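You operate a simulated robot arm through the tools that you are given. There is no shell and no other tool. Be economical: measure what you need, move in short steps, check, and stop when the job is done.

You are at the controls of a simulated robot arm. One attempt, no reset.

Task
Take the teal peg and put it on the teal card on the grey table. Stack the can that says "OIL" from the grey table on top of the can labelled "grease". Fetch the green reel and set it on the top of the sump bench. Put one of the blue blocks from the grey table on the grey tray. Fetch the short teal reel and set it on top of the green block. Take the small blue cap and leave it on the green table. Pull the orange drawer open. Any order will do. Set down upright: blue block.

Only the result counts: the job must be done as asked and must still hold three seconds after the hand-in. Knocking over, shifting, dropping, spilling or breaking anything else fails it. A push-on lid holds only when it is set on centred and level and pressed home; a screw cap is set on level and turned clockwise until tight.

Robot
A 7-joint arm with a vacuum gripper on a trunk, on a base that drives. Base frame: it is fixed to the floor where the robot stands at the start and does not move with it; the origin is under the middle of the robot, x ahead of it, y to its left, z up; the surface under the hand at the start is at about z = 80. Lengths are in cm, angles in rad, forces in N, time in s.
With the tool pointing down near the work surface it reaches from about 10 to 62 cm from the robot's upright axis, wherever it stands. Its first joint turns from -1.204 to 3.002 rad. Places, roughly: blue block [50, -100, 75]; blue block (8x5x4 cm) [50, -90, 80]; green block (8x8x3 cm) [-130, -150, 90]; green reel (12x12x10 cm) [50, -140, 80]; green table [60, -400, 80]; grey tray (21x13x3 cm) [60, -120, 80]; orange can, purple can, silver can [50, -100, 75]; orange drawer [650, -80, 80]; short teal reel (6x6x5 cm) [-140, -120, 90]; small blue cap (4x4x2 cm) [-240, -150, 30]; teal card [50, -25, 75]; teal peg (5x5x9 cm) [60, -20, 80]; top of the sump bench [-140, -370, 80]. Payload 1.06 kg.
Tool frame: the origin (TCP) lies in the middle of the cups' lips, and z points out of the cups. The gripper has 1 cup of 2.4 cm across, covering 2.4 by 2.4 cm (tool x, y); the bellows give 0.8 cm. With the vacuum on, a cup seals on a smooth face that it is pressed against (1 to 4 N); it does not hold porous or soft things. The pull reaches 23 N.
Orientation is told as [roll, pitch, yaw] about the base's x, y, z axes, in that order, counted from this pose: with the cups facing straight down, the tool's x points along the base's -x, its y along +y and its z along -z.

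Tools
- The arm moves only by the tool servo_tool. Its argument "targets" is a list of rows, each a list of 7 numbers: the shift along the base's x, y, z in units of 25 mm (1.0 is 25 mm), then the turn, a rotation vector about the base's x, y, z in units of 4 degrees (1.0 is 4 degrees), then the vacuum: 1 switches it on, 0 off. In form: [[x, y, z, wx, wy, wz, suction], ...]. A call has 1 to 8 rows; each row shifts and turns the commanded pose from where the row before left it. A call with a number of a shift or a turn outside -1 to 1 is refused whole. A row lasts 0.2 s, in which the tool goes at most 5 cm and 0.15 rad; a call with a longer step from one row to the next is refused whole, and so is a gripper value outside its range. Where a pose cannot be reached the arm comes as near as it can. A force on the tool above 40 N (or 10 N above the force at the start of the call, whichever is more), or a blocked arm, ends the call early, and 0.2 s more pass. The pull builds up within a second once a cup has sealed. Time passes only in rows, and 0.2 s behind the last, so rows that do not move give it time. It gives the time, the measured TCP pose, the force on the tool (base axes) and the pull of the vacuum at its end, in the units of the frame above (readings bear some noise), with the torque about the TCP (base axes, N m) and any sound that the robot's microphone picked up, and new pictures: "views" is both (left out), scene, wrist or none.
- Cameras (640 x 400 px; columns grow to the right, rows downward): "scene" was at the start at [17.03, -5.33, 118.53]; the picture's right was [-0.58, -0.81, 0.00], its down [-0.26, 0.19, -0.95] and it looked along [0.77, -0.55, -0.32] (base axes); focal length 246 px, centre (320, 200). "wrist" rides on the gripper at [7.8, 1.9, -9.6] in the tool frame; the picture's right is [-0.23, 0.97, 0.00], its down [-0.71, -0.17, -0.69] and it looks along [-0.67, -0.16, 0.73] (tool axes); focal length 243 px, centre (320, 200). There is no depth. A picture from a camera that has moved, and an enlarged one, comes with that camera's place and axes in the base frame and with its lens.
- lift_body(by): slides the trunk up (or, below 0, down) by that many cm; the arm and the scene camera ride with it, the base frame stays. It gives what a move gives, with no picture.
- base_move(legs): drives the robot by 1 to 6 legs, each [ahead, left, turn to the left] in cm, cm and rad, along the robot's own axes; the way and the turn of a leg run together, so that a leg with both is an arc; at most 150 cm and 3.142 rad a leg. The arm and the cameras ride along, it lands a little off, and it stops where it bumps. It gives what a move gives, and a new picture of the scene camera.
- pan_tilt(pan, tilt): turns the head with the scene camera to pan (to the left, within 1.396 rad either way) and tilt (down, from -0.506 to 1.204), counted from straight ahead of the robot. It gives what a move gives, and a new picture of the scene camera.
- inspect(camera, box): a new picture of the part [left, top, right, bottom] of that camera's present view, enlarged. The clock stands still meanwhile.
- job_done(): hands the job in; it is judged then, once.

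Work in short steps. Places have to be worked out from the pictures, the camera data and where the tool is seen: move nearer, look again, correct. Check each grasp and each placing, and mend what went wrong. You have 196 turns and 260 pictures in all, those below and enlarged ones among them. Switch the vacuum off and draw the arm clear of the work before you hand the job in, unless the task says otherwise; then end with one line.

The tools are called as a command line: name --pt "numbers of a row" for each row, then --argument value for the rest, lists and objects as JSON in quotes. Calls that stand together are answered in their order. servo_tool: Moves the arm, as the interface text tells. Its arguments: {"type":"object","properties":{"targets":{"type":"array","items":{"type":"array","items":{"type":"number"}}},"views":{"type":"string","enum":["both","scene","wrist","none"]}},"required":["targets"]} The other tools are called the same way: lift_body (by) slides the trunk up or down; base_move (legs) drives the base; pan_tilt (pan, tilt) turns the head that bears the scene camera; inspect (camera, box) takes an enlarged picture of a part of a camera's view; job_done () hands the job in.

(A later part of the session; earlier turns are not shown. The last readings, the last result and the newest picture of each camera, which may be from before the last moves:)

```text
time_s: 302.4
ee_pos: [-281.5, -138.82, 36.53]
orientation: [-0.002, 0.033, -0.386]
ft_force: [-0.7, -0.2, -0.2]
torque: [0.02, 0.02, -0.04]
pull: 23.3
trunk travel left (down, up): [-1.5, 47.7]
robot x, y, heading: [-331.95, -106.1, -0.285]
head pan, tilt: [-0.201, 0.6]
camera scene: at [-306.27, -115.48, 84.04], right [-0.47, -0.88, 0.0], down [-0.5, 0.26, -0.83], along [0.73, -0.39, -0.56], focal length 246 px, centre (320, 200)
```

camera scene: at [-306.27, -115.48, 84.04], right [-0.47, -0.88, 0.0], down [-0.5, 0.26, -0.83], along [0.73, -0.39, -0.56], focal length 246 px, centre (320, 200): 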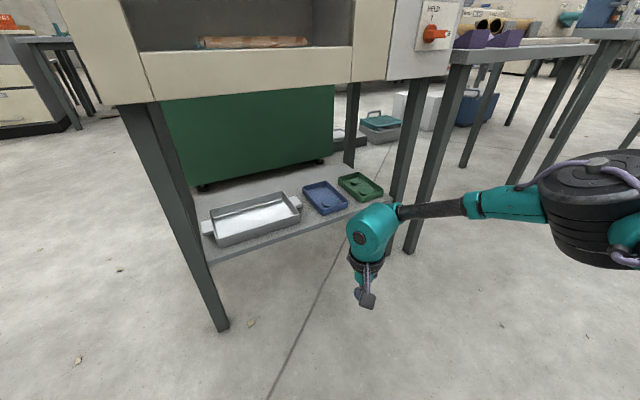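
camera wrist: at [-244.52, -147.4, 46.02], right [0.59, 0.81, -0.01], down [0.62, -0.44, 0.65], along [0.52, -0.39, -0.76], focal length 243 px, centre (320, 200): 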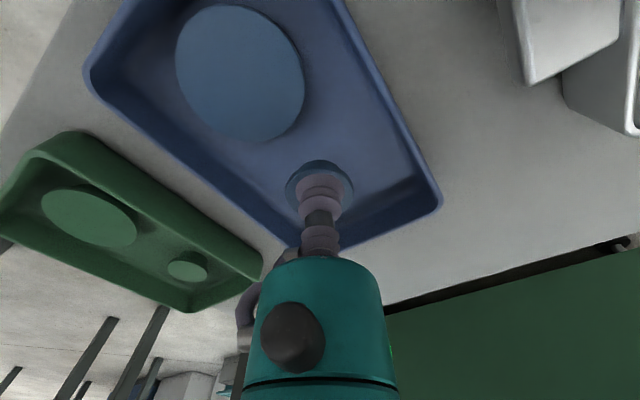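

All in place. I'm folding the arm to a carry pose, raising it, then raising the trunk.

servo_tool --pt "-0.9 -0.38 0.7 0 -0.06 0.18 1" --pt "-0.9 -0.38 0.7 0 -0.06 0.18 1" --pt "-0.9 -0.38 0.7 0 -0.06 0.18 1" --pt "-0.9 -0.38 0.7 0 -0.06 0.18 1" --pt "-0.9 -0.38 0.7 0 -0.06 0.18 1" --pt "-0.9 -0.38 0.7 0 -0.06 0.18 1" --pt "-0.9 -0.38 0.7 0 -0.06 0.18 1" --pt "-0.9 -0.38 0.7 0 -0.06 0.18 1" --views "none"

lift_body --by 31

servo_tool --pt "0 0 0.8 0 0 0 1" --pt "0 0 0.8 0 0 0 1" --pt "0 0 0.8 0 0 0 1" --pt "0 0 0.8 0 0 0 1" --pt "0 0 0.8 0 0 0 1" --pt "0 0 0.8 0 0 0 1" --pt "0 0 0.8 0 0 0 1" --pt "0 0 0.8 0 0 0 1" --views "wrist"

```text
time_s: 304.2
ee_pos: [-299.39, -146.36, 50.59]
orientation: [0.008, 0.006, -0.285]
ft_force: [0.4, 0.2, 0.2]
torque: [-0.01, 0.02, 0.05]
pull: 22.6
trunk travel left (down, up): [-1.5, 47.7]
robot x, y, heading: [-331.7, -106.26, -0.287]
head pan, tilt: [-0.201, 0.6]
```

```text
time_s: 307.3
ee_pos: [-299.46, -146.51, 81.7]
orientation: [0.006, 0.003, -0.285]
ft_force: [0.3, -0.3, 0.7]
torque: [0.01, -0.02, 0.02]
pull: 23.0
trunk travel left (down, up): [-32.5, 16.7]
robot x, y, heading: [-332.23, -106.43, -0.289]
head pan, tilt: [-0.201, 0.6]
```

```text
time_s: 309.1
ee_pos: [-299.49, -146.59, 97.59]
orientation: [0.007, 0.005, -0.284]
ft_force: [-0.3, -0.1, -0.6]
torque: [0.02, 0.0, 0.01]
pull: 22.8
trunk travel left (down, up): [-32.5, 16.7]
robot x, y, heading: [-331.89, -106.02, -0.289]
head pan, tilt: [-0.201, 0.6]
camera wrist: at [-306.41, -142.63, 107.1], right [0.5, 0.87, 0.01], down [0.63, -0.37, 0.68], along [0.59, -0.34, -0.73], focal length 243 px, centre (320, 200)
```

wrist: 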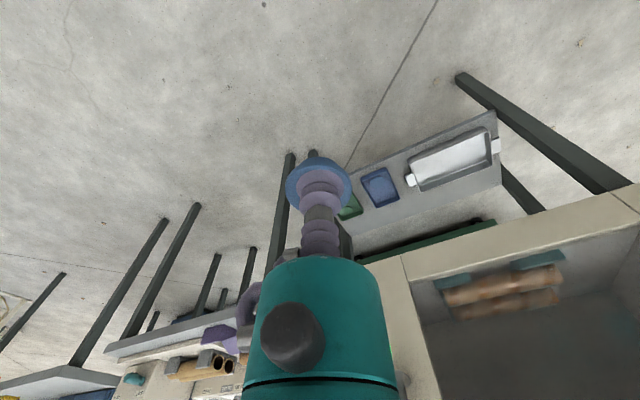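

The cap is held. Route back: I'll turn to heading 0, move to y≈-25 (clear for the elbow), then drive +x.

base_move --legs '[[0, 0, 0.287], [0, 81, 0], [100, 0, 0], [100, 0, 0], [105, 0, 0]]'

```text
time_s: 332.1
ee_pos: [14.83, -55.82, 97.58]
orientation: [0.006, 0.002, 0.0]
ft_force: [0.2, 0.0, 0.1]
torque: [-0.02, 0.02, -0.01]
pull: 23.2
trunk travel left (down, up): [-32.5, 16.7]
robot x, y, heading: [-27.71, -26.3, -0.004]
head pan, tilt: [-0.201, 0.6]
camera scene: at [-9.56, -27.85, 116.07], right [-0.2, -0.98, 0.0], down [-0.55, 0.11, -0.82], along [0.81, -0.17, -0.57], focal length 246 px, centre (320, 200)
```

scene: 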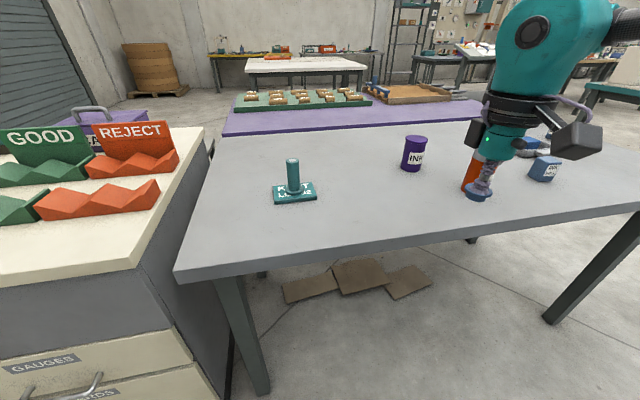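

Still held. I'm strafing right (-y) to y≈-287, staying clear of the table.

base_move --legs '[[0, -90, 0], [0, -90, 0], [0, -80, 0]]'

pan_tilt --pan -0.5 --tilt 0.6

```text
time_s: 355.2
ee_pos: [13.8, -315.1, 97.61]
orientation: [0.007, 0.004, 0.0]
ft_force: [-0.5, 0.1, 0.2]
torque: [-0.01, 0.02, 0.01]
pull: 22.8
trunk travel left (down, up): [-32.5, 16.7]
robot x, y, heading: [-28.42, -285.36, -0.007]
head pan, tilt: [-0.201, 0.6]
camera scene: at [-10.59, -287.12, 116.07], right [-0.2, -0.98, 0.0], down [-0.55, 0.11, -0.83], along [0.81, -0.17, -0.56], focal length 246 px, centre (320, 200)
```

scene: 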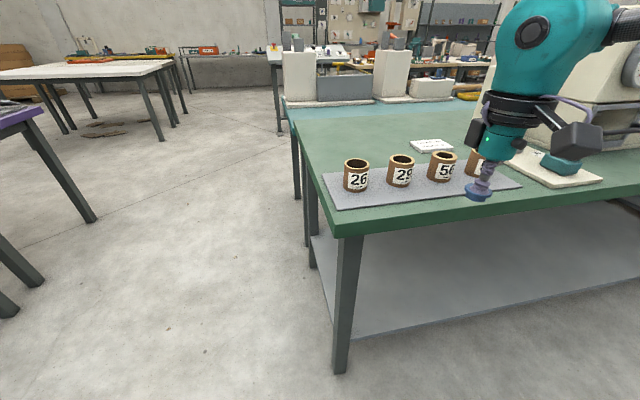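

```text
time_s: 356.0
ee_pos: [13.85, -315.0, 97.56]
orientation: [0.007, 0.003, -0.003]
ft_force: [0.1, -0.7, -0.1]
torque: [-0.02, 0.01, 0.01]
pull: 23.4
trunk travel left (down, up): [-32.5, 16.7]
robot x, y, heading: [-28.38, -285.28, -0.009]
head pan, tilt: [-0.499, 0.6]
camera scene: at [-11.49, -289.57, 116.07], right [-0.48, -0.88, 0.0], down [-0.5, 0.27, -0.83], along [0.72, -0.4, -0.56], focal length 246 px, centre (320, 200)
```

scene: 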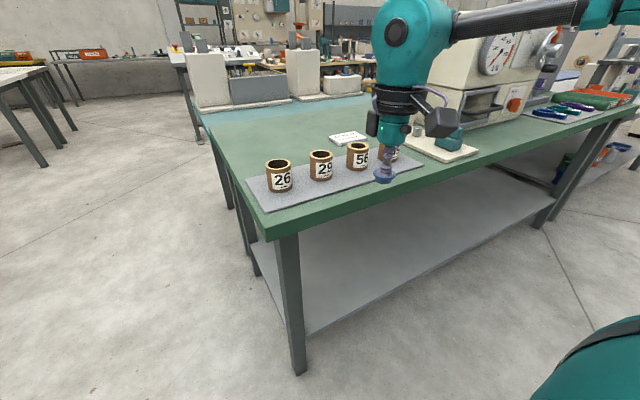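

The green table's near edge is at y≈-299 (x 29…105), jars stand at x≈43, and free space is around [64, -316]. I'm raising the cap a bit, turning to face -y, and strafing to x≈97.

servo_tool --pt "0 0 0.8 0 0 0 1" --pt "0 0 0.8 0 0 0 1" --pt "0 0 0.6 0 0 0 1" --views "none"

base_move --legs '[[0, 23, 0], [0, 0, -1.562], [0, 62, 0], [0, 62, 0]]'

inspect --camera "wrist" --box '[0, 0, 640, 400]'

```text
time_s: 356.8
ee_pos: [13.65, -315.02, 103.14]
orientation: [0.007, 0.005, -0.003]
ft_force: [-0.1, -0.5, 0.1]
torque: [-0.03, 0.0, -0.08]
pull: 22.5
trunk travel left (down, up): [-32.5, 16.7]
robot x, y, heading: [-28.69, -285.19, -0.004]
head pan, tilt: [-0.499, 0.6]
```

```text
time_s: 374.2
ee_pos: [67.13, -304.12, 103.04]
orientation: [0.008, 0.004, -1.557]
ft_force: [0.4, -0.2, -1.0]
torque: [0.01, -0.02, 0.0]
pull: 23.1
trunk travel left (down, up): [-32.5, 16.7]
robot x, y, heading: [96.34, -260.84, -1.56]
head pan, tilt: [-0.499, 0.6]
camera scene: at [91.89, -278.6, 116.07], right [-0.88, 0.47, 0.0], down [0.26, 0.5, -0.83], along [-0.39, -0.73, -0.56], focal length 246 px, centre (320, 200)
```

scene: 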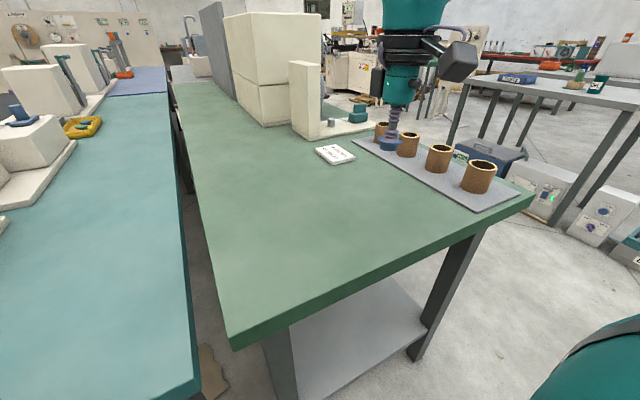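

```text
1.00 times, centred on (320, 200) of wrist (not enlarged: the box is as wide or as high as the picture)
camera zoom: at [68.78, -296.39, 112.6], right [0.98, -0.22, 0.01], down [-0.17, -0.71, 0.68], along [-0.15, -0.66, -0.73], focal length 243 px, centre (320, 200)
```

zoom: 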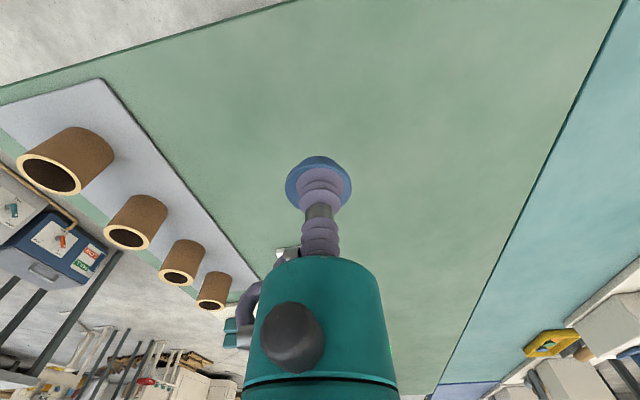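

Over the green table now (edge y≈-298). I'm extending 9 cm further in over free space and descending to z≈90.

servo_tool --pt "0 -0.9 0 0 0 0 1" --pt "0 -0.9 -0.3 0 0 0 1" --pt "0 -0.9 -0.8 0 0 0 1" --pt "0 -0.9 -0.8 0 0 0 1" --pt "0 0 -0.9 0 0 0 1" --pt "0 0 -0.9 0 0 0 1" --pt "0 0 -0.9 0 0 0 1" --pt "0 0 -0.6 0 0 0 1" --views "both"

```text
time_s: 376.1
ee_pos: [66.94, -313.13, 90.09]
orientation: [0.007, 0.003, -1.556]
ft_force: [0.0, -0.6, 0.1]
torque: [0.03, 0.02, -0.03]
pull: 22.2
trunk travel left (down, up): [-32.5, 16.7]
robot x, y, heading: [96.09, -261.27, -1.559]
head pan, tilt: [-0.499, 0.6]
camera scene: at [91.88, -278.6, 116.07], right [-0.88, 0.47, 0.0], down [0.26, 0.5, -0.83], along [-0.39, -0.73, -0.56], focal length 246 px, centre (320, 200)
camera wrist: at [68.72, -305.39, 99.58], right [0.98, -0.22, 0.01], down [-0.17, -0.71, 0.68], along [-0.15, -0.67, -0.73], focal length 243 px, centre (320, 200)
```

scene: 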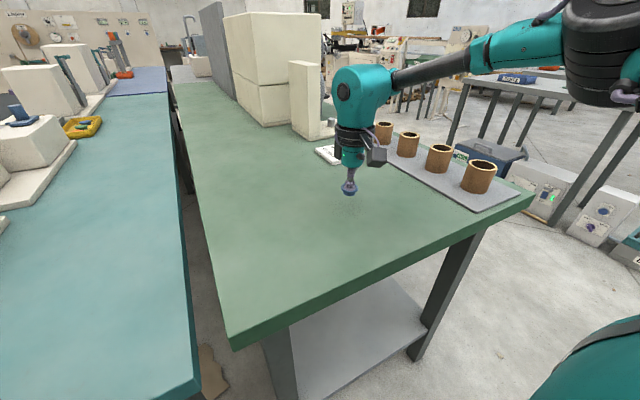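
wrist: 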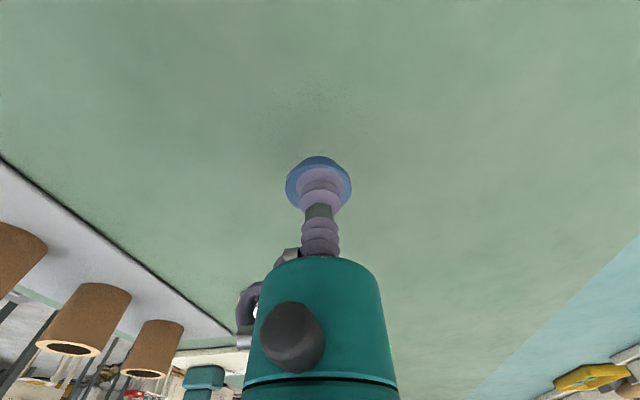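

Free space below. I'm descending slowly to contact.

servo_tool --pt "0 0 -0.4 0 0 0 1" --pt "0 0 -0.3 0 0 0 1" --pt "0 0 -0.3 0 0 0 1" --pt "0 0 -0.2 0 0 0 1" --pt "0 0 -0.2 0 0 0 1" --pt "0 0 -0.15 0 0 0 1" --pt "0 0 -0.15 0 0 0 1" --views "none"

```text
time_s: 377.6
ee_pos: [67.11, -313.2, 86.09]
orientation: [0.006, 0.001, -1.556]
ft_force: [-2.9, 0.0, 17.7]
torque: [-0.02, 0.04, 0.0]
pull: 23.9
trunk travel left (down, up): [-32.5, 16.7]
robot x, y, heading: [95.98, -261.21, -1.557]
head pan, tilt: [-0.499, 0.6]
```

Contact at z≈86. I'm easing, releasing and withdrawing.

servo_tool --pt "0 0 0.08 0 0 0 1" --pt "0 0 0 0 0 0 0" --pt "0 0 0 0 0 0 0" --pt "0 0 0 0 0 0 0" --pt "0 0 0 0 0 0 0" --pt "0 0 0.3 0 0 0 0" --pt "0 0 0.9 0 0 0 0" --pt "0 0 0.9 0 0 0 0" --views "both"

```text
time_s: 379.4
ee_pos: [67.2, -313.27, 91.31]
orientation: [0.009, 0.003, -1.558]
ft_force: [0.3, 0.8, -0.6]
torque: [-0.01, -0.01, 0.04]
pull: 0.0
trunk travel left (down, up): [-32.5, 16.7]
robot x, y, heading: [96.25, -261.23, -1.561]
head pan, tilt: [-0.499, 0.6]
camera scene: at [91.89, -278.59, 116.07], right [-0.88, 0.47, 0.0], down [0.26, 0.5, -0.83], along [-0.39, -0.73, -0.56], focal length 246 px, centre (320, 200)
camera wrist: at [68.79, -305.43, 100.78], right [0.98, -0.22, 0.01], down [-0.17, -0.71, 0.68], along [-0.15, -0.67, -0.73], focal length 243 px, centre (320, 200)
```

scene: 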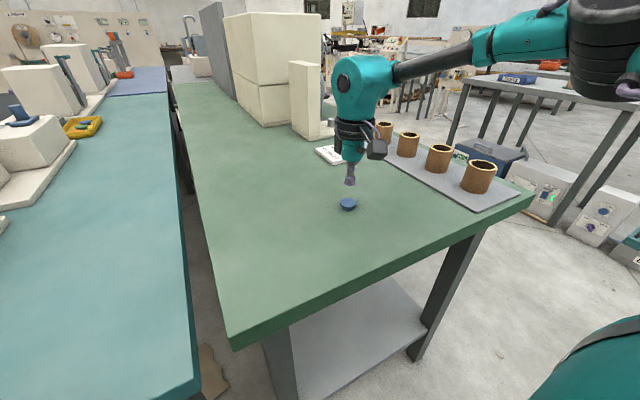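
wrist: 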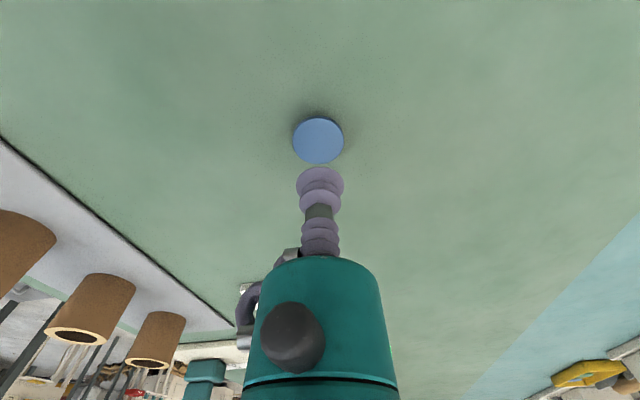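

The cap lies on the green table. I'm withdrawing, backing off and looking toward +x for the orange drawer at [650, -80].

servo_tool --pt "0 0.3 0.9 0 0 0 0" --pt "0 0.9 0.9 0 0 0 0" --pt "0 0.9 0.9 0 0 0 0" --pt "0 0.9 0.9 0 0 0 0" --pt "0 0.9 0.9 0 0 0 0" --views "none"

base_move --legs '[[-30, 0, 0], [0, 0, 1.56]]'

pan_tilt --pan 0.2 --tilt 0.25

```text
time_s: 380.6
ee_pos: [67.01, -303.55, 102.51]
orientation: [0.008, 0.003, -1.558]
ft_force: [-0.2, -0.5, -0.5]
torque: [0.0, 0.01, 0.02]
pull: 0.0
trunk travel left (down, up): [-32.5, 16.7]
robot x, y, heading: [95.79, -261.04, -1.562]
head pan, tilt: [-0.499, 0.6]
```

```text
time_s: 386.4
ee_pos: [136.71, -261.67, 102.45]
orientation: [0.008, 0.004, -0.024]
ft_force: [0.1, 0.3, -0.1]
torque: [-0.01, 0.01, -0.01]
pull: 0.0
trunk travel left (down, up): [-32.5, 16.7]
robot x, y, heading: [95.97, -231.13, -0.028]
head pan, tilt: [-0.499, 0.6]
camera scene: at [112.83, -235.68, 116.07], right [-0.5, -0.87, 0.0], down [-0.49, 0.28, -0.83], along [0.71, -0.41, -0.56], focal length 246 px, centre (320, 200)
```

scene: 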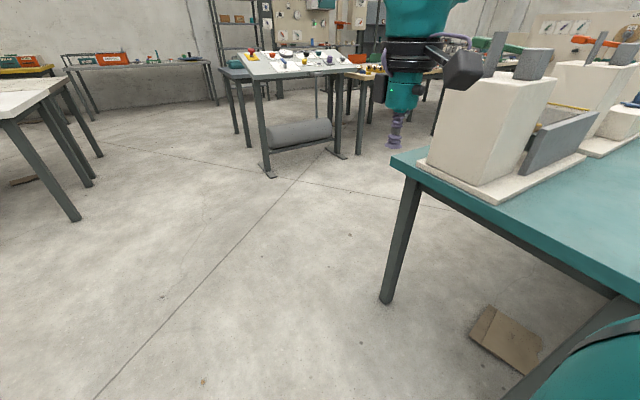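

```text
time_s: 387.5
ee_pos: [136.84, -261.68, 102.47]
orientation: [0.008, 0.005, -0.024]
ft_force: [0.4, 0.6, -0.3]
torque: [-0.01, 0.01, 0.02]
pull: 0.1
trunk travel left (down, up): [-32.5, 16.7]
robot x, y, heading: [95.63, -230.99, -0.021]
head pan, tilt: [0.201, 0.25]
camera scene: at [114.38, -229.63, 119.29], right [0.17, -0.98, 0.0], down [-0.24, -0.04, -0.97], along [0.95, 0.17, -0.25], focal length 246 px, centre (320, 200)
```

scene: 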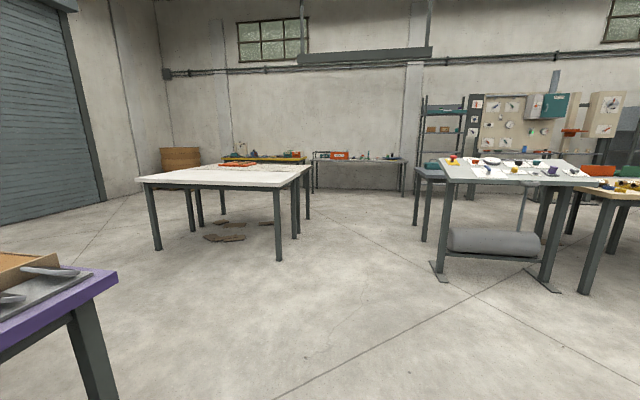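

The orange drawer should be around pixel (297, 155); I'll zoom in there.

inspect --camera "scene" --box '[215, 135, 415, 205]'

```text
3.20 times, centred on (315, 170) of scene
camera zoom: at [114.38, -229.63, 119.29], right [0.17, -0.98, 0.0], down [-0.24, -0.04, -0.97], along [0.95, 0.17, -0.25], focal length 788 px, centre (336, 296)
```

zoom: 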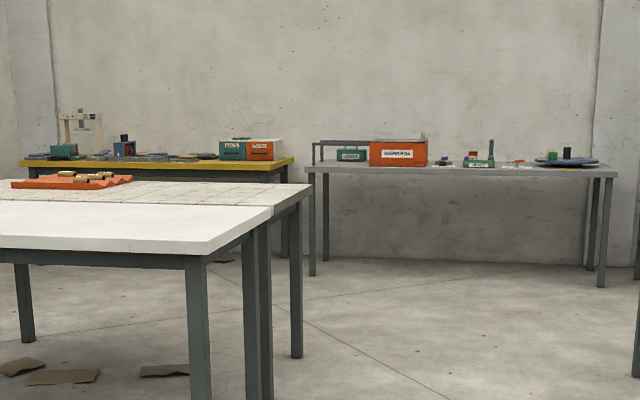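

The drawer unit on the yellow table, at about [650, -82, 82], matches. I'm driving down the corridor (y≈-205) to x≈545.

base_move --legs '[[0, 25, 0.021], [150, 0, 0], [150, 0, 0], [130, 0, 0]]'

pan_tilt --pan 0.8 --tilt 0.3

```text
time_s: 410.4
ee_pos: [567.48, -234.4, 102.53]
orientation: [0.007, 0.005, 0.013]
ft_force: [0.3, -0.1, -0.6]
torque: [-0.02, 0.0, -0.01]
pull: 0.0
trunk travel left (down, up): [-32.5, 16.7]
robot x, y, heading: [525.27, -205.31, 0.013]
head pan, tilt: [0.201, 0.25]
camera scene: at [543.91, -203.08, 119.29], right [0.21, -0.98, 0.0], down [-0.24, -0.05, -0.97], along [0.95, 0.2, -0.25], focal length 246 px, centre (320, 200)
```

scene: 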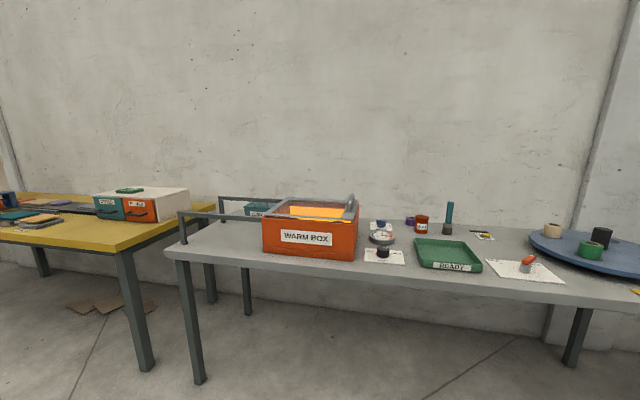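

```text
time_s: 411.4
ee_pos: [567.49, -234.32, 102.52]
orientation: [0.007, 0.004, 0.014]
ft_force: [0.5, 0.3, 0.0]
torque: [-0.07, -0.03, 0.02]
pull: 0.1
trunk travel left (down, up): [-32.5, 16.7]
robot x, y, heading: [525.29, -205.44, 0.012]
head pan, tilt: [0.799, 0.3]
camera scene: at [541.21, -198.29, 118.82], right [0.72, -0.69, 0.0], down [-0.2, -0.21, -0.96], along [0.66, 0.69, -0.3], focal length 246 px, centre (320, 200)
```

scene: 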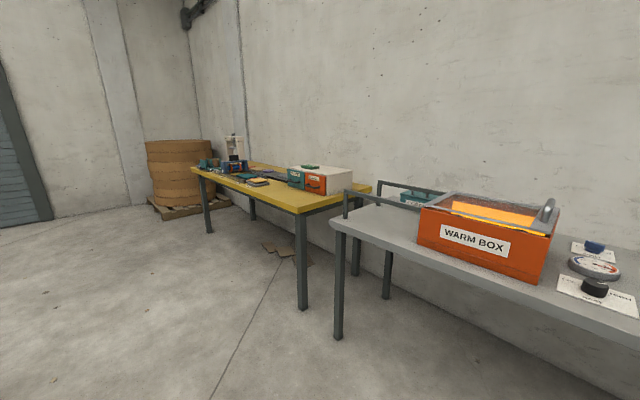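

inspect --camera "scene" --box '[250, 150, 390, 220]'

```text
4.57 times, centred on (320, 185) of scene
camera zoom: at [541.21, -198.29, 118.82], right [0.72, -0.69, 0.0], down [-0.2, -0.21, -0.96], along [0.66, 0.69, -0.3], focal length 1126 px, centre (320, 269)
```

zoom: 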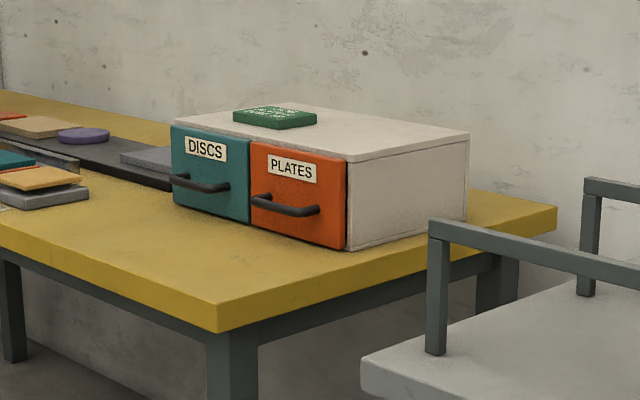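

The target is the orange "PLATES" drawer: face at x≈633, y -104…-90, z 80…92. I plan horizontal suction right of the label, with the robot standing northwest of it so the forearm points toward +x. I'm driving to about [565, -46], heading -0.7.

base_move --legs '[[0, 80, 0], [0, 79, 0], [30, 0, 0], [0, 0, -0.71]]'

pan_tilt --pan 0.2 --tilt 0.5

```text
time_s: 429.4
ee_pos: [566.09, -94.16, 102.52]
orientation: [0.009, 0.006, -0.69]
ft_force: [0.3, 0.4, -0.1]
torque: [-0.05, -0.04, 0.0]
pull: 0.0
trunk travel left (down, up): [-32.5, 16.7]
robot x, y, heading: [552.95, -44.67, -0.696]
head pan, tilt: [0.799, 0.3]
camera scene: at [569.34, -49.83, 118.82], right [0.11, -0.99, 0.0], down [-0.29, -0.03, -0.96], along [0.95, 0.1, -0.3], focal length 246 px, centre (320, 200)
```

scene: 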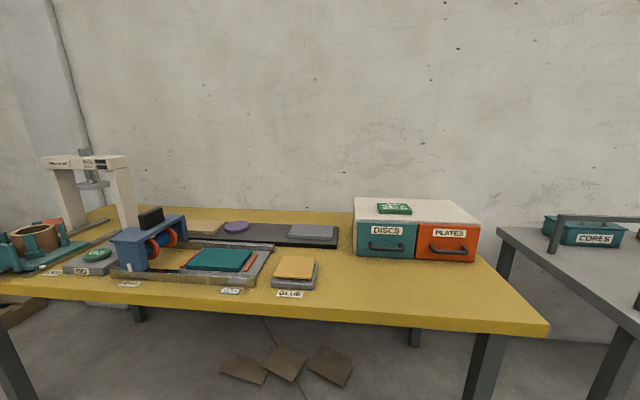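

```text
time_s: 430.4
ee_pos: [566.1, -94.28, 102.44]
orientation: [0.006, 0.004, -0.689]
ft_force: [-0.3, 0.2, 0.1]
torque: [0.02, 0.0, -0.03]
pull: 0.0
trunk travel left (down, up): [-32.5, 16.7]
robot x, y, heading: [552.54, -44.67, -0.696]
head pan, tilt: [0.201, 0.499]
camera scene: at [568.07, -55.12, 116.98], right [-0.47, -0.88, 0.0], down [-0.42, 0.23, -0.88], along [0.77, -0.42, -0.48], focal length 246 px, centre (320, 200)
```

scene: 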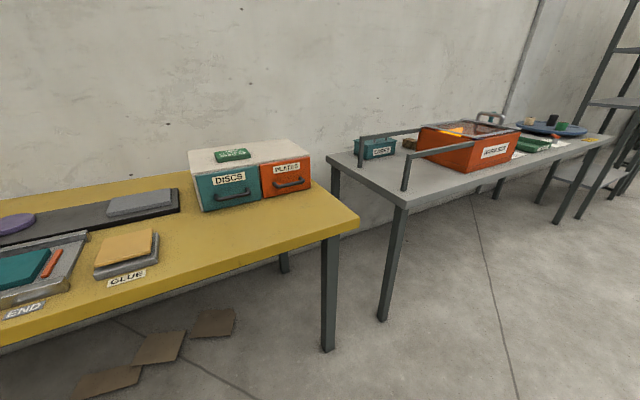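

Triangulating again: the orange face is at x≈646.5, y -92.4…-73, z 75…88, and the table surface is at z≈75. I'll zoom in on the face.

inspect --camera "scene" --box '[240, 145, 330, 215]'

```text
5.71 times, centred on (285, 180) of scene
camera zoom: at [568.07, -55.12, 116.98], right [-0.47, -0.88, 0.0], down [-0.42, 0.23, -0.88], along [0.77, -0.42, -0.48], focal length 1408 px, centre (520, 314)
```

zoom: 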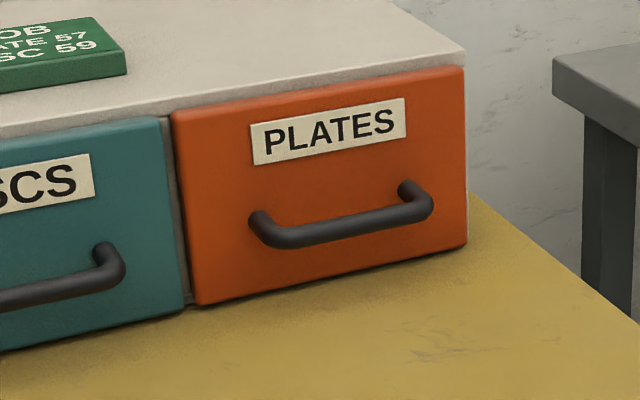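

Right of the label, around [646.5, -90, 85.5], there is a 5 cm free patch for the cup. I'll first turn the tool horizontal here in free air: yaw it toward -90°, then pitch it to point along +x.

servo_tool --pt "0.3 -0.2 0 0 0 -1 0" --pt "0.3 -0.2 0 0 0 -1 0" --pt "0.3 -0.2 0 0 0 -1 0" --pt "0.3 -0.2 0 0 0 -1 0" --pt "0.3 -0.2 0 0 0 -1 0" --pt "0.3 -0.2 0 0 0 -1 0" --pt "0.3 -0.2 0 0 0 -1 0" --pt "0.3 -0.2 0 0 0 -1 0" --views "none"

servo_tool --pt "0 0 0 0 0 -1 0" --pt "0 0 0 0 0 -1 0" --pt "0 0 0 0 0 -1 0" --pt "0.6 0 0 0 -1 -1 0" --pt "0.6 0 0 0 -1 0 0" --pt "0.6 0 0.05 0 -1 0 0" --pt "0.6 0 0.1 0 -1 0 0" --pt "0.6 0 0.1 0 -1 0 0" --views "none"

```text
time_s: 432.2
ee_pos: [572.2, -98.43, 102.37]
orientation: [0.007, 0.003, -1.252]
ft_force: [-0.2, 0.5, 0.0]
torque: [0.0, 0.01, 0.01]
pull: 0.1
trunk travel left (down, up): [-32.5, 16.7]
robot x, y, heading: [552.85, -44.87, -0.694]
head pan, tilt: [0.201, 0.499]
```

```text
time_s: 434.0
ee_pos: [579.67, -98.17, 103.0]
orientation: [0.357, -0.014, -1.529]
ft_force: [-0.1, -0.3, -0.1]
torque: [-0.02, -0.03, 0.01]
pull: 0.0
trunk travel left (down, up): [-32.5, 16.7]
robot x, y, heading: [552.7, -44.9, -0.694]
head pan, tilt: [0.201, 0.499]
```

It's tilting well. I'm continuing the pitch toward horizontal.

servo_tool --pt "0.5 0 0.1 0 -1 0 0" --pt "0.5 0 0.1 0 -1 0 0" --pt "0.5 0 0.1 0 -1 0 0" --pt "0.45 0 0.1 0 -1 0 0" --pt "0.4 0 0.1 0 -1 0 0" --pt "0.4 0 0.1 0 -1 0 0" --pt "0.35 0 0.1 0 -1 0 0" --pt "0.3 0 0.1 0 -1 0 0" --views "none"

servo_tool --pt "0.3 0 0.1 0 -1 0 0" --pt "0.25 0 0.1 0 -1 0 0" --pt "0.2 0 0.1 0 -1 0 0" --pt "0.2 0 0.1 0 -1 0 0" --pt "0.1 0 0.1 0 -1 0 0" --pt "0.1 0 0.1 0 -1 0 0" --pt "0 0 0.1 0 -1 0 0" --pt "0 0 0 0 -1 0 0" --views "both"

```text
time_s: 435.8
ee_pos: [588.09, -98.15, 105.16]
orientation: [0.917, -0.031, -1.545]
ft_force: [-0.7, 0.2, -0.1]
torque: [0.02, -0.02, 0.0]
pull: 0.1
trunk travel left (down, up): [-32.5, 16.7]
robot x, y, heading: [552.83, -44.6, -0.691]
head pan, tilt: [0.201, 0.499]
```

```text
time_s: 437.6
ee_pos: [590.93, -98.28, 106.9]
orientation: [1.474, -0.042, -1.566]
ft_force: [-0.6, 0.7, 0.3]
torque: [0.01, -0.01, -0.04]
pull: 0.1
trunk travel left (down, up): [-32.5, 16.7]
robot x, y, heading: [552.46, -44.63, -0.694]
head pan, tilt: [0.201, 0.499]
camera scene: at [568.07, -55.14, 116.98], right [-0.47, -0.88, 0.0], down [-0.42, 0.23, -0.88], along [0.77, -0.42, -0.48], focal length 246 px, centre (320, 200)
camera wrist: at [581.58, -90.44, 109.22], right [0.09, -0.19, 0.98], down [-0.69, -0.72, -0.08], along [0.71, -0.67, -0.2], focal length 243 px, centre (320, 200)
```

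scene: 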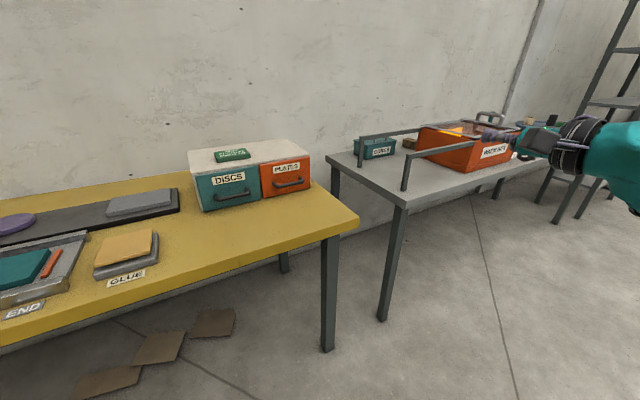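
wrist: 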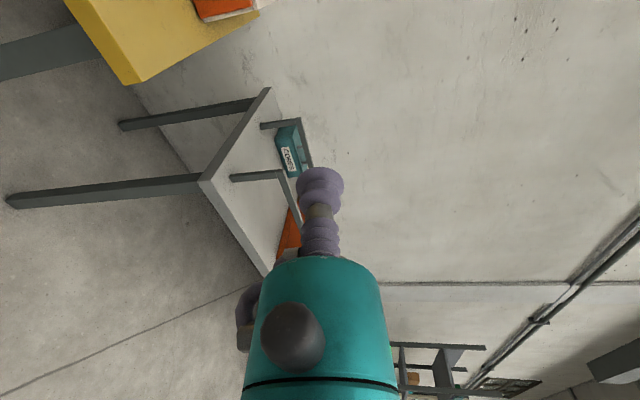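

The tool is nearly horizontal, pointing +x. I'm finishing the level, lowering the trunk 20 cm and viewing the arm posture.

servo_tool --pt "0 0 0 0 -0.7 0 0" --pt "0 0 0 0 -0.7 0 0" --views "none"

lift_body --by -20

pan_tilt --pan -0.5 --tilt 0.4

```text
time_s: 438.2
ee_pos: [590.9, -98.22, 106.84]
orientation: [1.572, -0.041, -1.568]
ft_force: [-0.2, 0.2, 0.2]
torque: [0.05, -0.02, 0.04]
pull: 0.0
trunk travel left (down, up): [-32.5, 16.7]
robot x, y, heading: [553.22, -44.95, -0.692]
head pan, tilt: [0.201, 0.499]
```

```text
time_s: 440.4
ee_pos: [590.89, -98.24, 86.82]
orientation: [1.57, -0.042, -1.567]
ft_force: [0.5, -0.1, 0.3]
torque: [-0.02, -0.02, -0.01]
pull: 0.1
trunk travel left (down, up): [-12.5, 36.7]
robot x, y, heading: [552.68, -44.57, -0.694]
head pan, tilt: [0.201, 0.499]
```

```text
time_s: 441.4
ee_pos: [591.02, -98.2, 86.84]
orientation: [1.572, -0.042, -1.568]
ft_force: [-0.2, 0.1, -0.6]
torque: [0.02, -0.01, 0.04]
pull: 0.0
trunk travel left (down, up): [-12.5, 36.7]
robot x, y, heading: [552.05, -44.89, -0.699]
head pan, tilt: [-0.499, 0.4]
camera scene: at [567.87, -63.08, 96.97], right [-0.93, -0.37, 0.0], down [-0.14, 0.36, -0.92], along [0.34, -0.86, -0.39], focal length 246 px, centre (320, 200)
```

scene: 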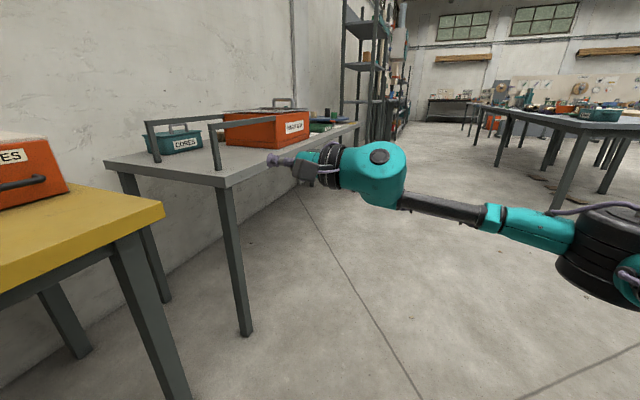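

Good posture: the wrist housing will clear the table by about 3 cm. I'm driving so the tool is at about [621, -91].

base_move --legs '[[0, 24.5, 0], [19, 0, 0]]'

pan_tilt --pan 0.1 --tilt 0.5

inspect --camera "wrist" --box '[0, 0, 640, 400]'

```text
time_s: 445.4
ee_pos: [620.97, -91.33, 86.88]
orientation: [1.571, -0.042, -1.571]
ft_force: [0.1, -0.4, 0.1]
torque: [0.0, 0.0, 0.01]
pull: 0.0
trunk travel left (down, up): [-12.5, 36.7]
robot x, y, heading: [583.16, -37.55, -0.699]
head pan, tilt: [-0.499, 0.4]
camera scene: at [597.92, -56.15, 96.97], right [-0.93, -0.37, 0.0], down [-0.14, 0.36, -0.92], along [0.34, -0.86, -0.39], focal length 246 px, centre (320, 200)
```

scene: 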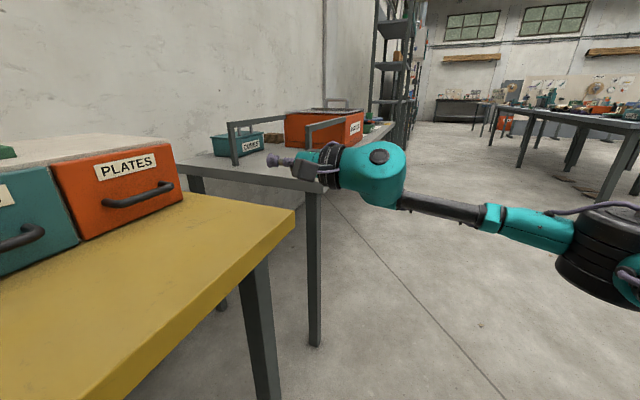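

```text
time_s: 446.4
ee_pos: [621.09, -91.33, 86.84]
orientation: [1.572, -0.042, -1.57]
ft_force: [-0.4, -1.5, 0.7]
torque: [-0.02, -0.01, 0.0]
pull: 0.1
trunk travel left (down, up): [-12.5, 36.7]
robot x, y, heading: [583.03, -37.66, -0.691]
head pan, tilt: [0.099, 0.499]
camera scene: at [602.04, -52.65, 96.06], right [-0.56, -0.83, 0.0], down [-0.4, 0.27, -0.88], along [0.73, -0.49, -0.48], focal length 246 px, centre (320, 200)
```

scene: 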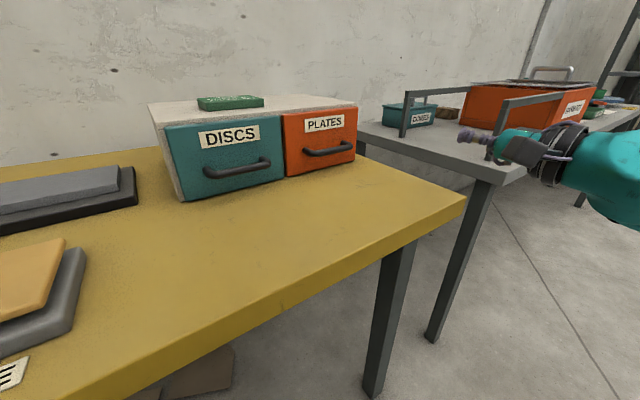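

```text
1.00 times, centred on (320, 200) of wrist (not enlarged: the box is as wide or as high as the picture)
camera zoom: at [611.4, -83.51, 88.32], right [0.0, -0.19, 0.98], down [-0.68, -0.71, -0.14], along [0.73, -0.67, -0.13], focal length 243 px, centre (320, 200)
```

zoom: 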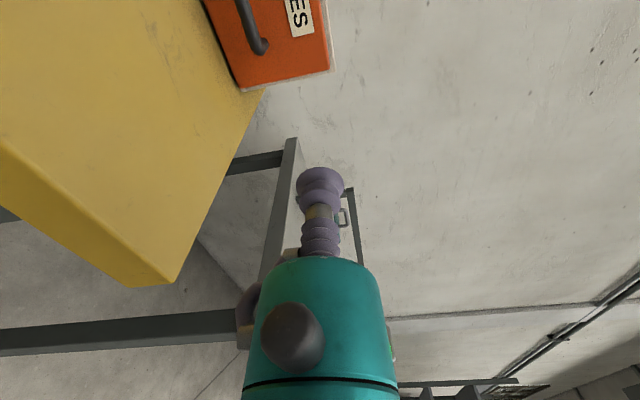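

The face's right edge is confirmed at [646.3, -93.1], z 75.4…87.7, with the label's right end at y≈-88.7. So the cup goes to y≈-90.9, z≈85.7. I'm extending +x 18 cm.

servo_tool --pt "0.9 0.02 0 0 0 0 0" --pt "0.9 0.02 0 0 0 0 0" --pt "0.9 0.02 -0.05 0 0 0 0" --pt "0.9 0.02 -0.05 0 0 0 0" --pt "0.9 0.02 -0.05 0 0 0 0" --pt "0.9 0.02 -0.05 0 0 0 0" --pt "0.9 0.02 -0.05 0 0 0 0" --pt "0.9 0.02 -0.05 0 0 0 0" --views "both"

```text
time_s: 448.1
ee_pos: [637.05, -90.88, 86.22]
orientation: [1.571, -0.043, -1.571]
ft_force: [0.3, -0.8, 0.2]
torque: [-0.01, -0.04, 0.0]
pull: 0.0
out of reach, approached as far as the arm can: row 8
trunk travel left (down, up): [-12.5, 36.7]
robot x, y, heading: [583.0, -37.69, -0.694]
head pan, tilt: [0.099, 0.499]
camera scene: at [602.05, -52.65, 96.05], right [-0.56, -0.83, 0.0], down [-0.4, 0.27, -0.88], along [0.73, -0.49, -0.48], focal length 246 px, centre (320, 200)
camera wrist: at [627.46, -83.03, 87.7], right [0.0, -0.19, 0.98], down [-0.68, -0.71, -0.14], along [0.73, -0.67, -0.13], focal length 243 px, centre (320, 200)
```

scene: 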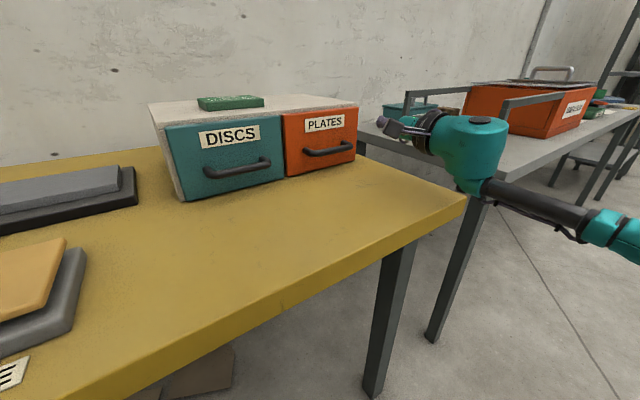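
wrist: 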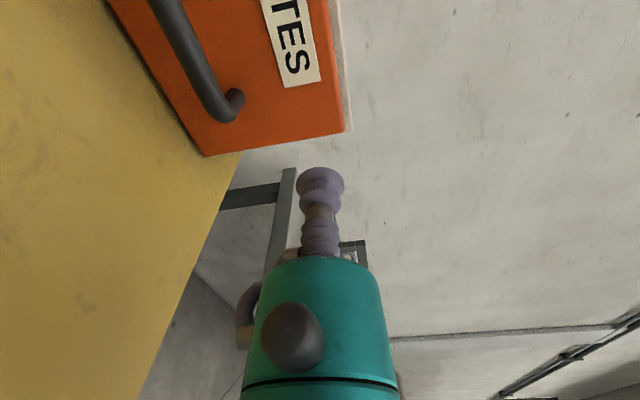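

The arm is at its limit with 9 cm to go. I'll shift the base mostly -y (away from bumping the table) and bring the tool back.

base_move --legs '[[7.5, -6.9, 0]]'

servo_tool --pt "0 0.8 0 0 0 0 0" --pt "0 0.8 0 0 0 0 0" --pt "0 0.8 0 0 0 0 0" --pt "0 0.8 0 0 0 0 0" --pt "0.4 0.8 0 0 0 0 0" --pt "0.6 0 0 0 0 0 0" --views "both"

```text
time_s: 449.4
ee_pos: [638.44, -100.97, 86.18]
orientation: [1.572, -0.041, -1.57]
ft_force: [0.1, -0.5, -1.4]
torque: [-0.02, -0.02, 0.02]
pull: 0.1
trunk travel left (down, up): [-12.5, 36.7]
robot x, y, heading: [584.25, -47.73, -0.694]
head pan, tilt: [0.099, 0.499]
camera scene: at [603.46, -62.79, 96.05], right [-0.56, -0.83, 0.0], down [-0.4, 0.27, -0.88], along [0.73, -0.49, -0.48], focal length 246 px, centre (320, 200)
```

scene: 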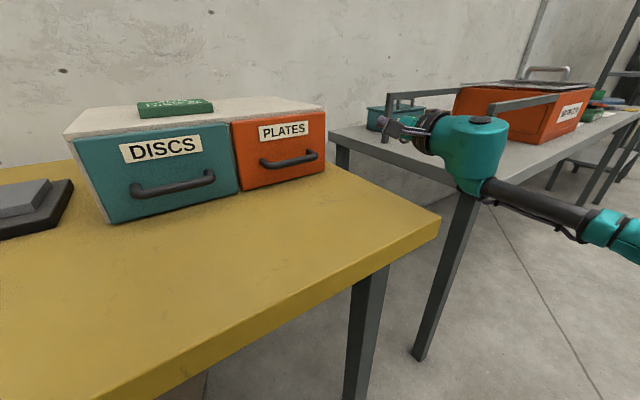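

```text
time_s: 450.8
ee_pos: [637.99, -91.37, 86.26]
orientation: [1.571, -0.041, -1.571]
ft_force: [0.4, -0.3, 0.0]
torque: [0.0, 0.02, -0.03]
pull: 0.1
out of reach, approached as far as the arm can: row 5, 6
trunk travel left (down, up): [-12.5, 36.7]
robot x, y, heading: [584.34, -47.86, -0.695]
head pan, tilt: [0.099, 0.499]
camera scene: at [603.46, -62.79, 96.05], right [-0.56, -0.83, 0.0], down [-0.4, 0.27, -0.88], along [0.73, -0.49, -0.48], focal length 246 px, centre (320, 200)
camera wrist: at [628.58, -83.46, 87.71], right [0.0, -0.19, 0.98], down [-0.69, -0.71, -0.14], along [0.73, -0.67, -0.13], focal length 243 px, centre (320, 200)
```

scene: 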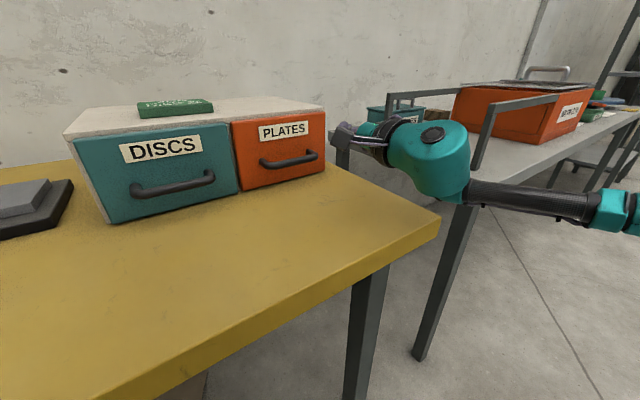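
wrist: 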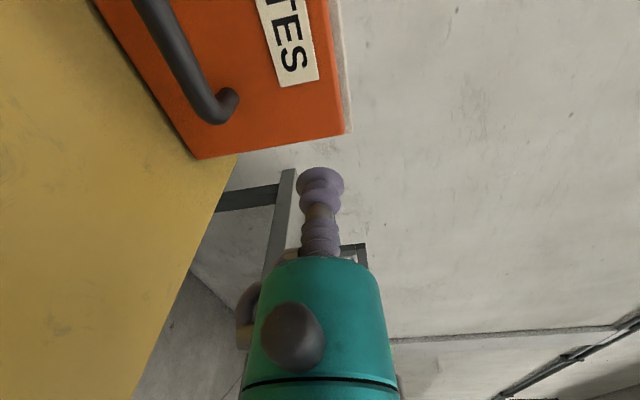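

Possibly the last wrist joint is limiting again. I'll spin the tool about its own axis (camera upward) and then extend.

servo_tool --pt "0 0 0 1 0 0 0" --pt "0 0 0 1 0 0 0" --pt "0 0 0 1 0 0 0" --pt "0 0 0 1 0 0 0" --pt "0.3 0.05 0 1 0 0 0" --pt "0.3 0.05 0 1 0 0 0" --pt "0.3 0.05 0 0 0 0 0" --views "scene"

```text
time_s: 452.4
ee_pos: [638.34, -91.77, 85.63]
orientation: [1.571, 0.379, -1.571]
ft_force: [-0.1, 0.3, 0.4]
torque: [0.0, -0.04, 0.03]
pull: 0.1
out of reach, approached as far as the arm can: row 5, 6, 7
trunk travel left (down, up): [-12.5, 36.7]
robot x, y, heading: [584.62, -48.04, -0.697]
head pan, tilt: [0.099, 0.499]
camera scene: at [603.46, -62.79, 96.05], right [-0.56, -0.83, 0.0], down [-0.4, 0.27, -0.88], along [0.73, -0.49, -0.48], focal length 246 px, centre (320, 200)
```

scene: 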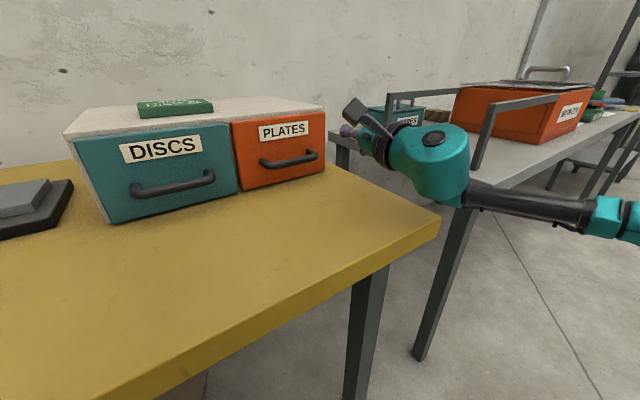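

That wasn't it. The base should move +x about 8.5 cm; I'll look down to check clearance between the robot and the table edge.

pan_tilt --pan 0.6 --tilt 1.2

```text
time_s: 453.5
ee_pos: [638.27, -91.74, 85.72]
orientation: [1.57, 0.376, -1.569]
ft_force: [0.0, 0.1, -0.7]
torque: [0.0, -0.01, -0.02]
pull: 0.0
trunk travel left (down, up): [-12.5, 36.7]
robot x, y, heading: [584.23, -47.99, -0.694]
head pan, tilt: [0.6, 1.201]
camera scene: at [601.5, -58.22, 90.69], right [-0.1, -1.0, 0.0], down [-0.93, 0.09, -0.36], along [0.36, -0.03, -0.93], focal length 246 px, centre (320, 200)
```

scene: 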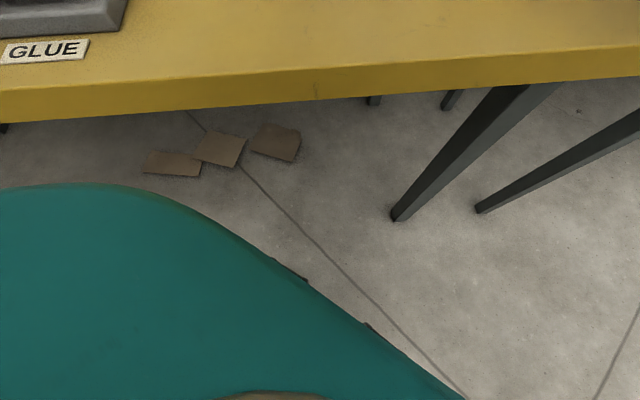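

Geometry suggests a wrist-joint limit rather than reach. I'll test spinning the tool the other way and pushing out.

servo_tool --pt "-0.2 0 0.1 -1 0 0 0" --pt "0 0 0 -1 0 0 0" --pt "0 0 0 -1 0 0 0" --pt "0 0 0 -1 0 0 0" --pt "0 0 0 -1 0 0 0" --pt "0 0 0 -1 0 0 0" --pt "0 0 0 -1 0 0 0" --pt "0 0 0 -1 0 0 0" --views "none"

servo_tool --pt "0.4 0.03 0 -1 0 0 0" --pt "0.4 0.03 0 -1 0 0 0" --pt "0.4 0 0 -1 0 0 0" --views "none"

```text
time_s: 455.3
ee_pos: [637.68, -91.81, 86.05]
orientation: [1.572, -0.181, -1.57]
ft_force: [-0.4, -0.3, -0.3]
torque: [0.0, 0.0, 0.02]
pull: 0.0
trunk travel left (down, up): [-12.5, 36.7]
robot x, y, heading: [584.33, -47.95, -0.691]
head pan, tilt: [0.6, 1.201]
```

```text
time_s: 456.1
ee_pos: [638.33, -91.89, 86.01]
orientation: [1.57, -0.393, -1.571]
ft_force: [0.0, 0.4, 0.4]
torque: [0.0, -0.01, 0.04]
pull: 0.0
out of reach, approached as far as the arm can: row 1, 2, 3
trunk travel left (down, up): [-12.5, 36.7]
robot x, y, heading: [584.23, -47.78, -0.699]
head pan, tilt: [0.6, 1.201]
```

Spin isn't the limit; it's the tool's direction relative to the arm. Rotating the tool direction about 12° toward +y should free roughly 8 cm, which the bellows can accommodate. I'll try that.

servo_tool --pt "-0.1 0 0 1 0 0.4 0" --pt "0 0 0 1 0 0.4 0" --pt "0 0 0 1 0 0.4 0" --pt "0 0 0 1 0 0.4 0" --pt "0 0 0 1 0 0.4 0" --pt "0 0 0 1 0 0.4 0" --pt "0 0 0 0.5 0 0.4 0" --pt "0 0 0 0 0 0.2 0" --views "none"

servo_tool --pt "0.4 0.03 0 0 0 0 0" --pt "0.4 0.03 0 0 0 0 0" --pt "0.4 0.03 0 0 0 0 0" --pt "0.4 0.03 0 0 0 0 0" --views "wrist"

```text
time_s: 457.9
ee_pos: [637.78, -91.95, 86.06]
orientation: [1.61, 0.061, -1.367]
ft_force: [0.5, 0.5, -0.6]
torque: [0.0, -0.02, 0.0]
pull: 0.0
out of reach, approached as far as the arm can: row 8
trunk travel left (down, up): [-12.5, 36.7]
robot x, y, heading: [584.52, -47.88, -0.694]
head pan, tilt: [0.6, 1.201]
```

```text
time_s: 458.9
ee_pos: [637.71, -92.02, 86.1]
orientation: [1.609, 0.062, -1.366]
ft_force: [-1.1, 0.1, 0.3]
torque: [0.01, 0.01, 0.02]
pull: 0.1
out of reach, approached as far as the arm can: row 1, 2, 3, 4
trunk travel left (down, up): [-12.5, 36.7]
robot x, y, heading: [584.17, -47.72, -0.696]
head pan, tilt: [0.6, 1.201]
camera wrist: at [626.7, -86.31, 87.91], right [0.02, -0.3, 0.96], down [-0.52, -0.82, -0.24], along [0.85, -0.49, -0.17], focal length 243 px, centre (320, 200)
```

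wrist: 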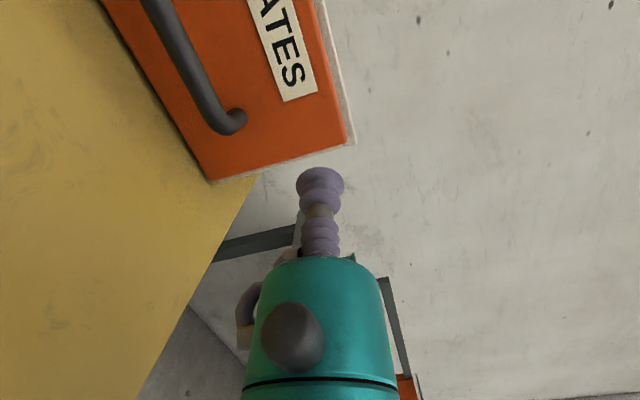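

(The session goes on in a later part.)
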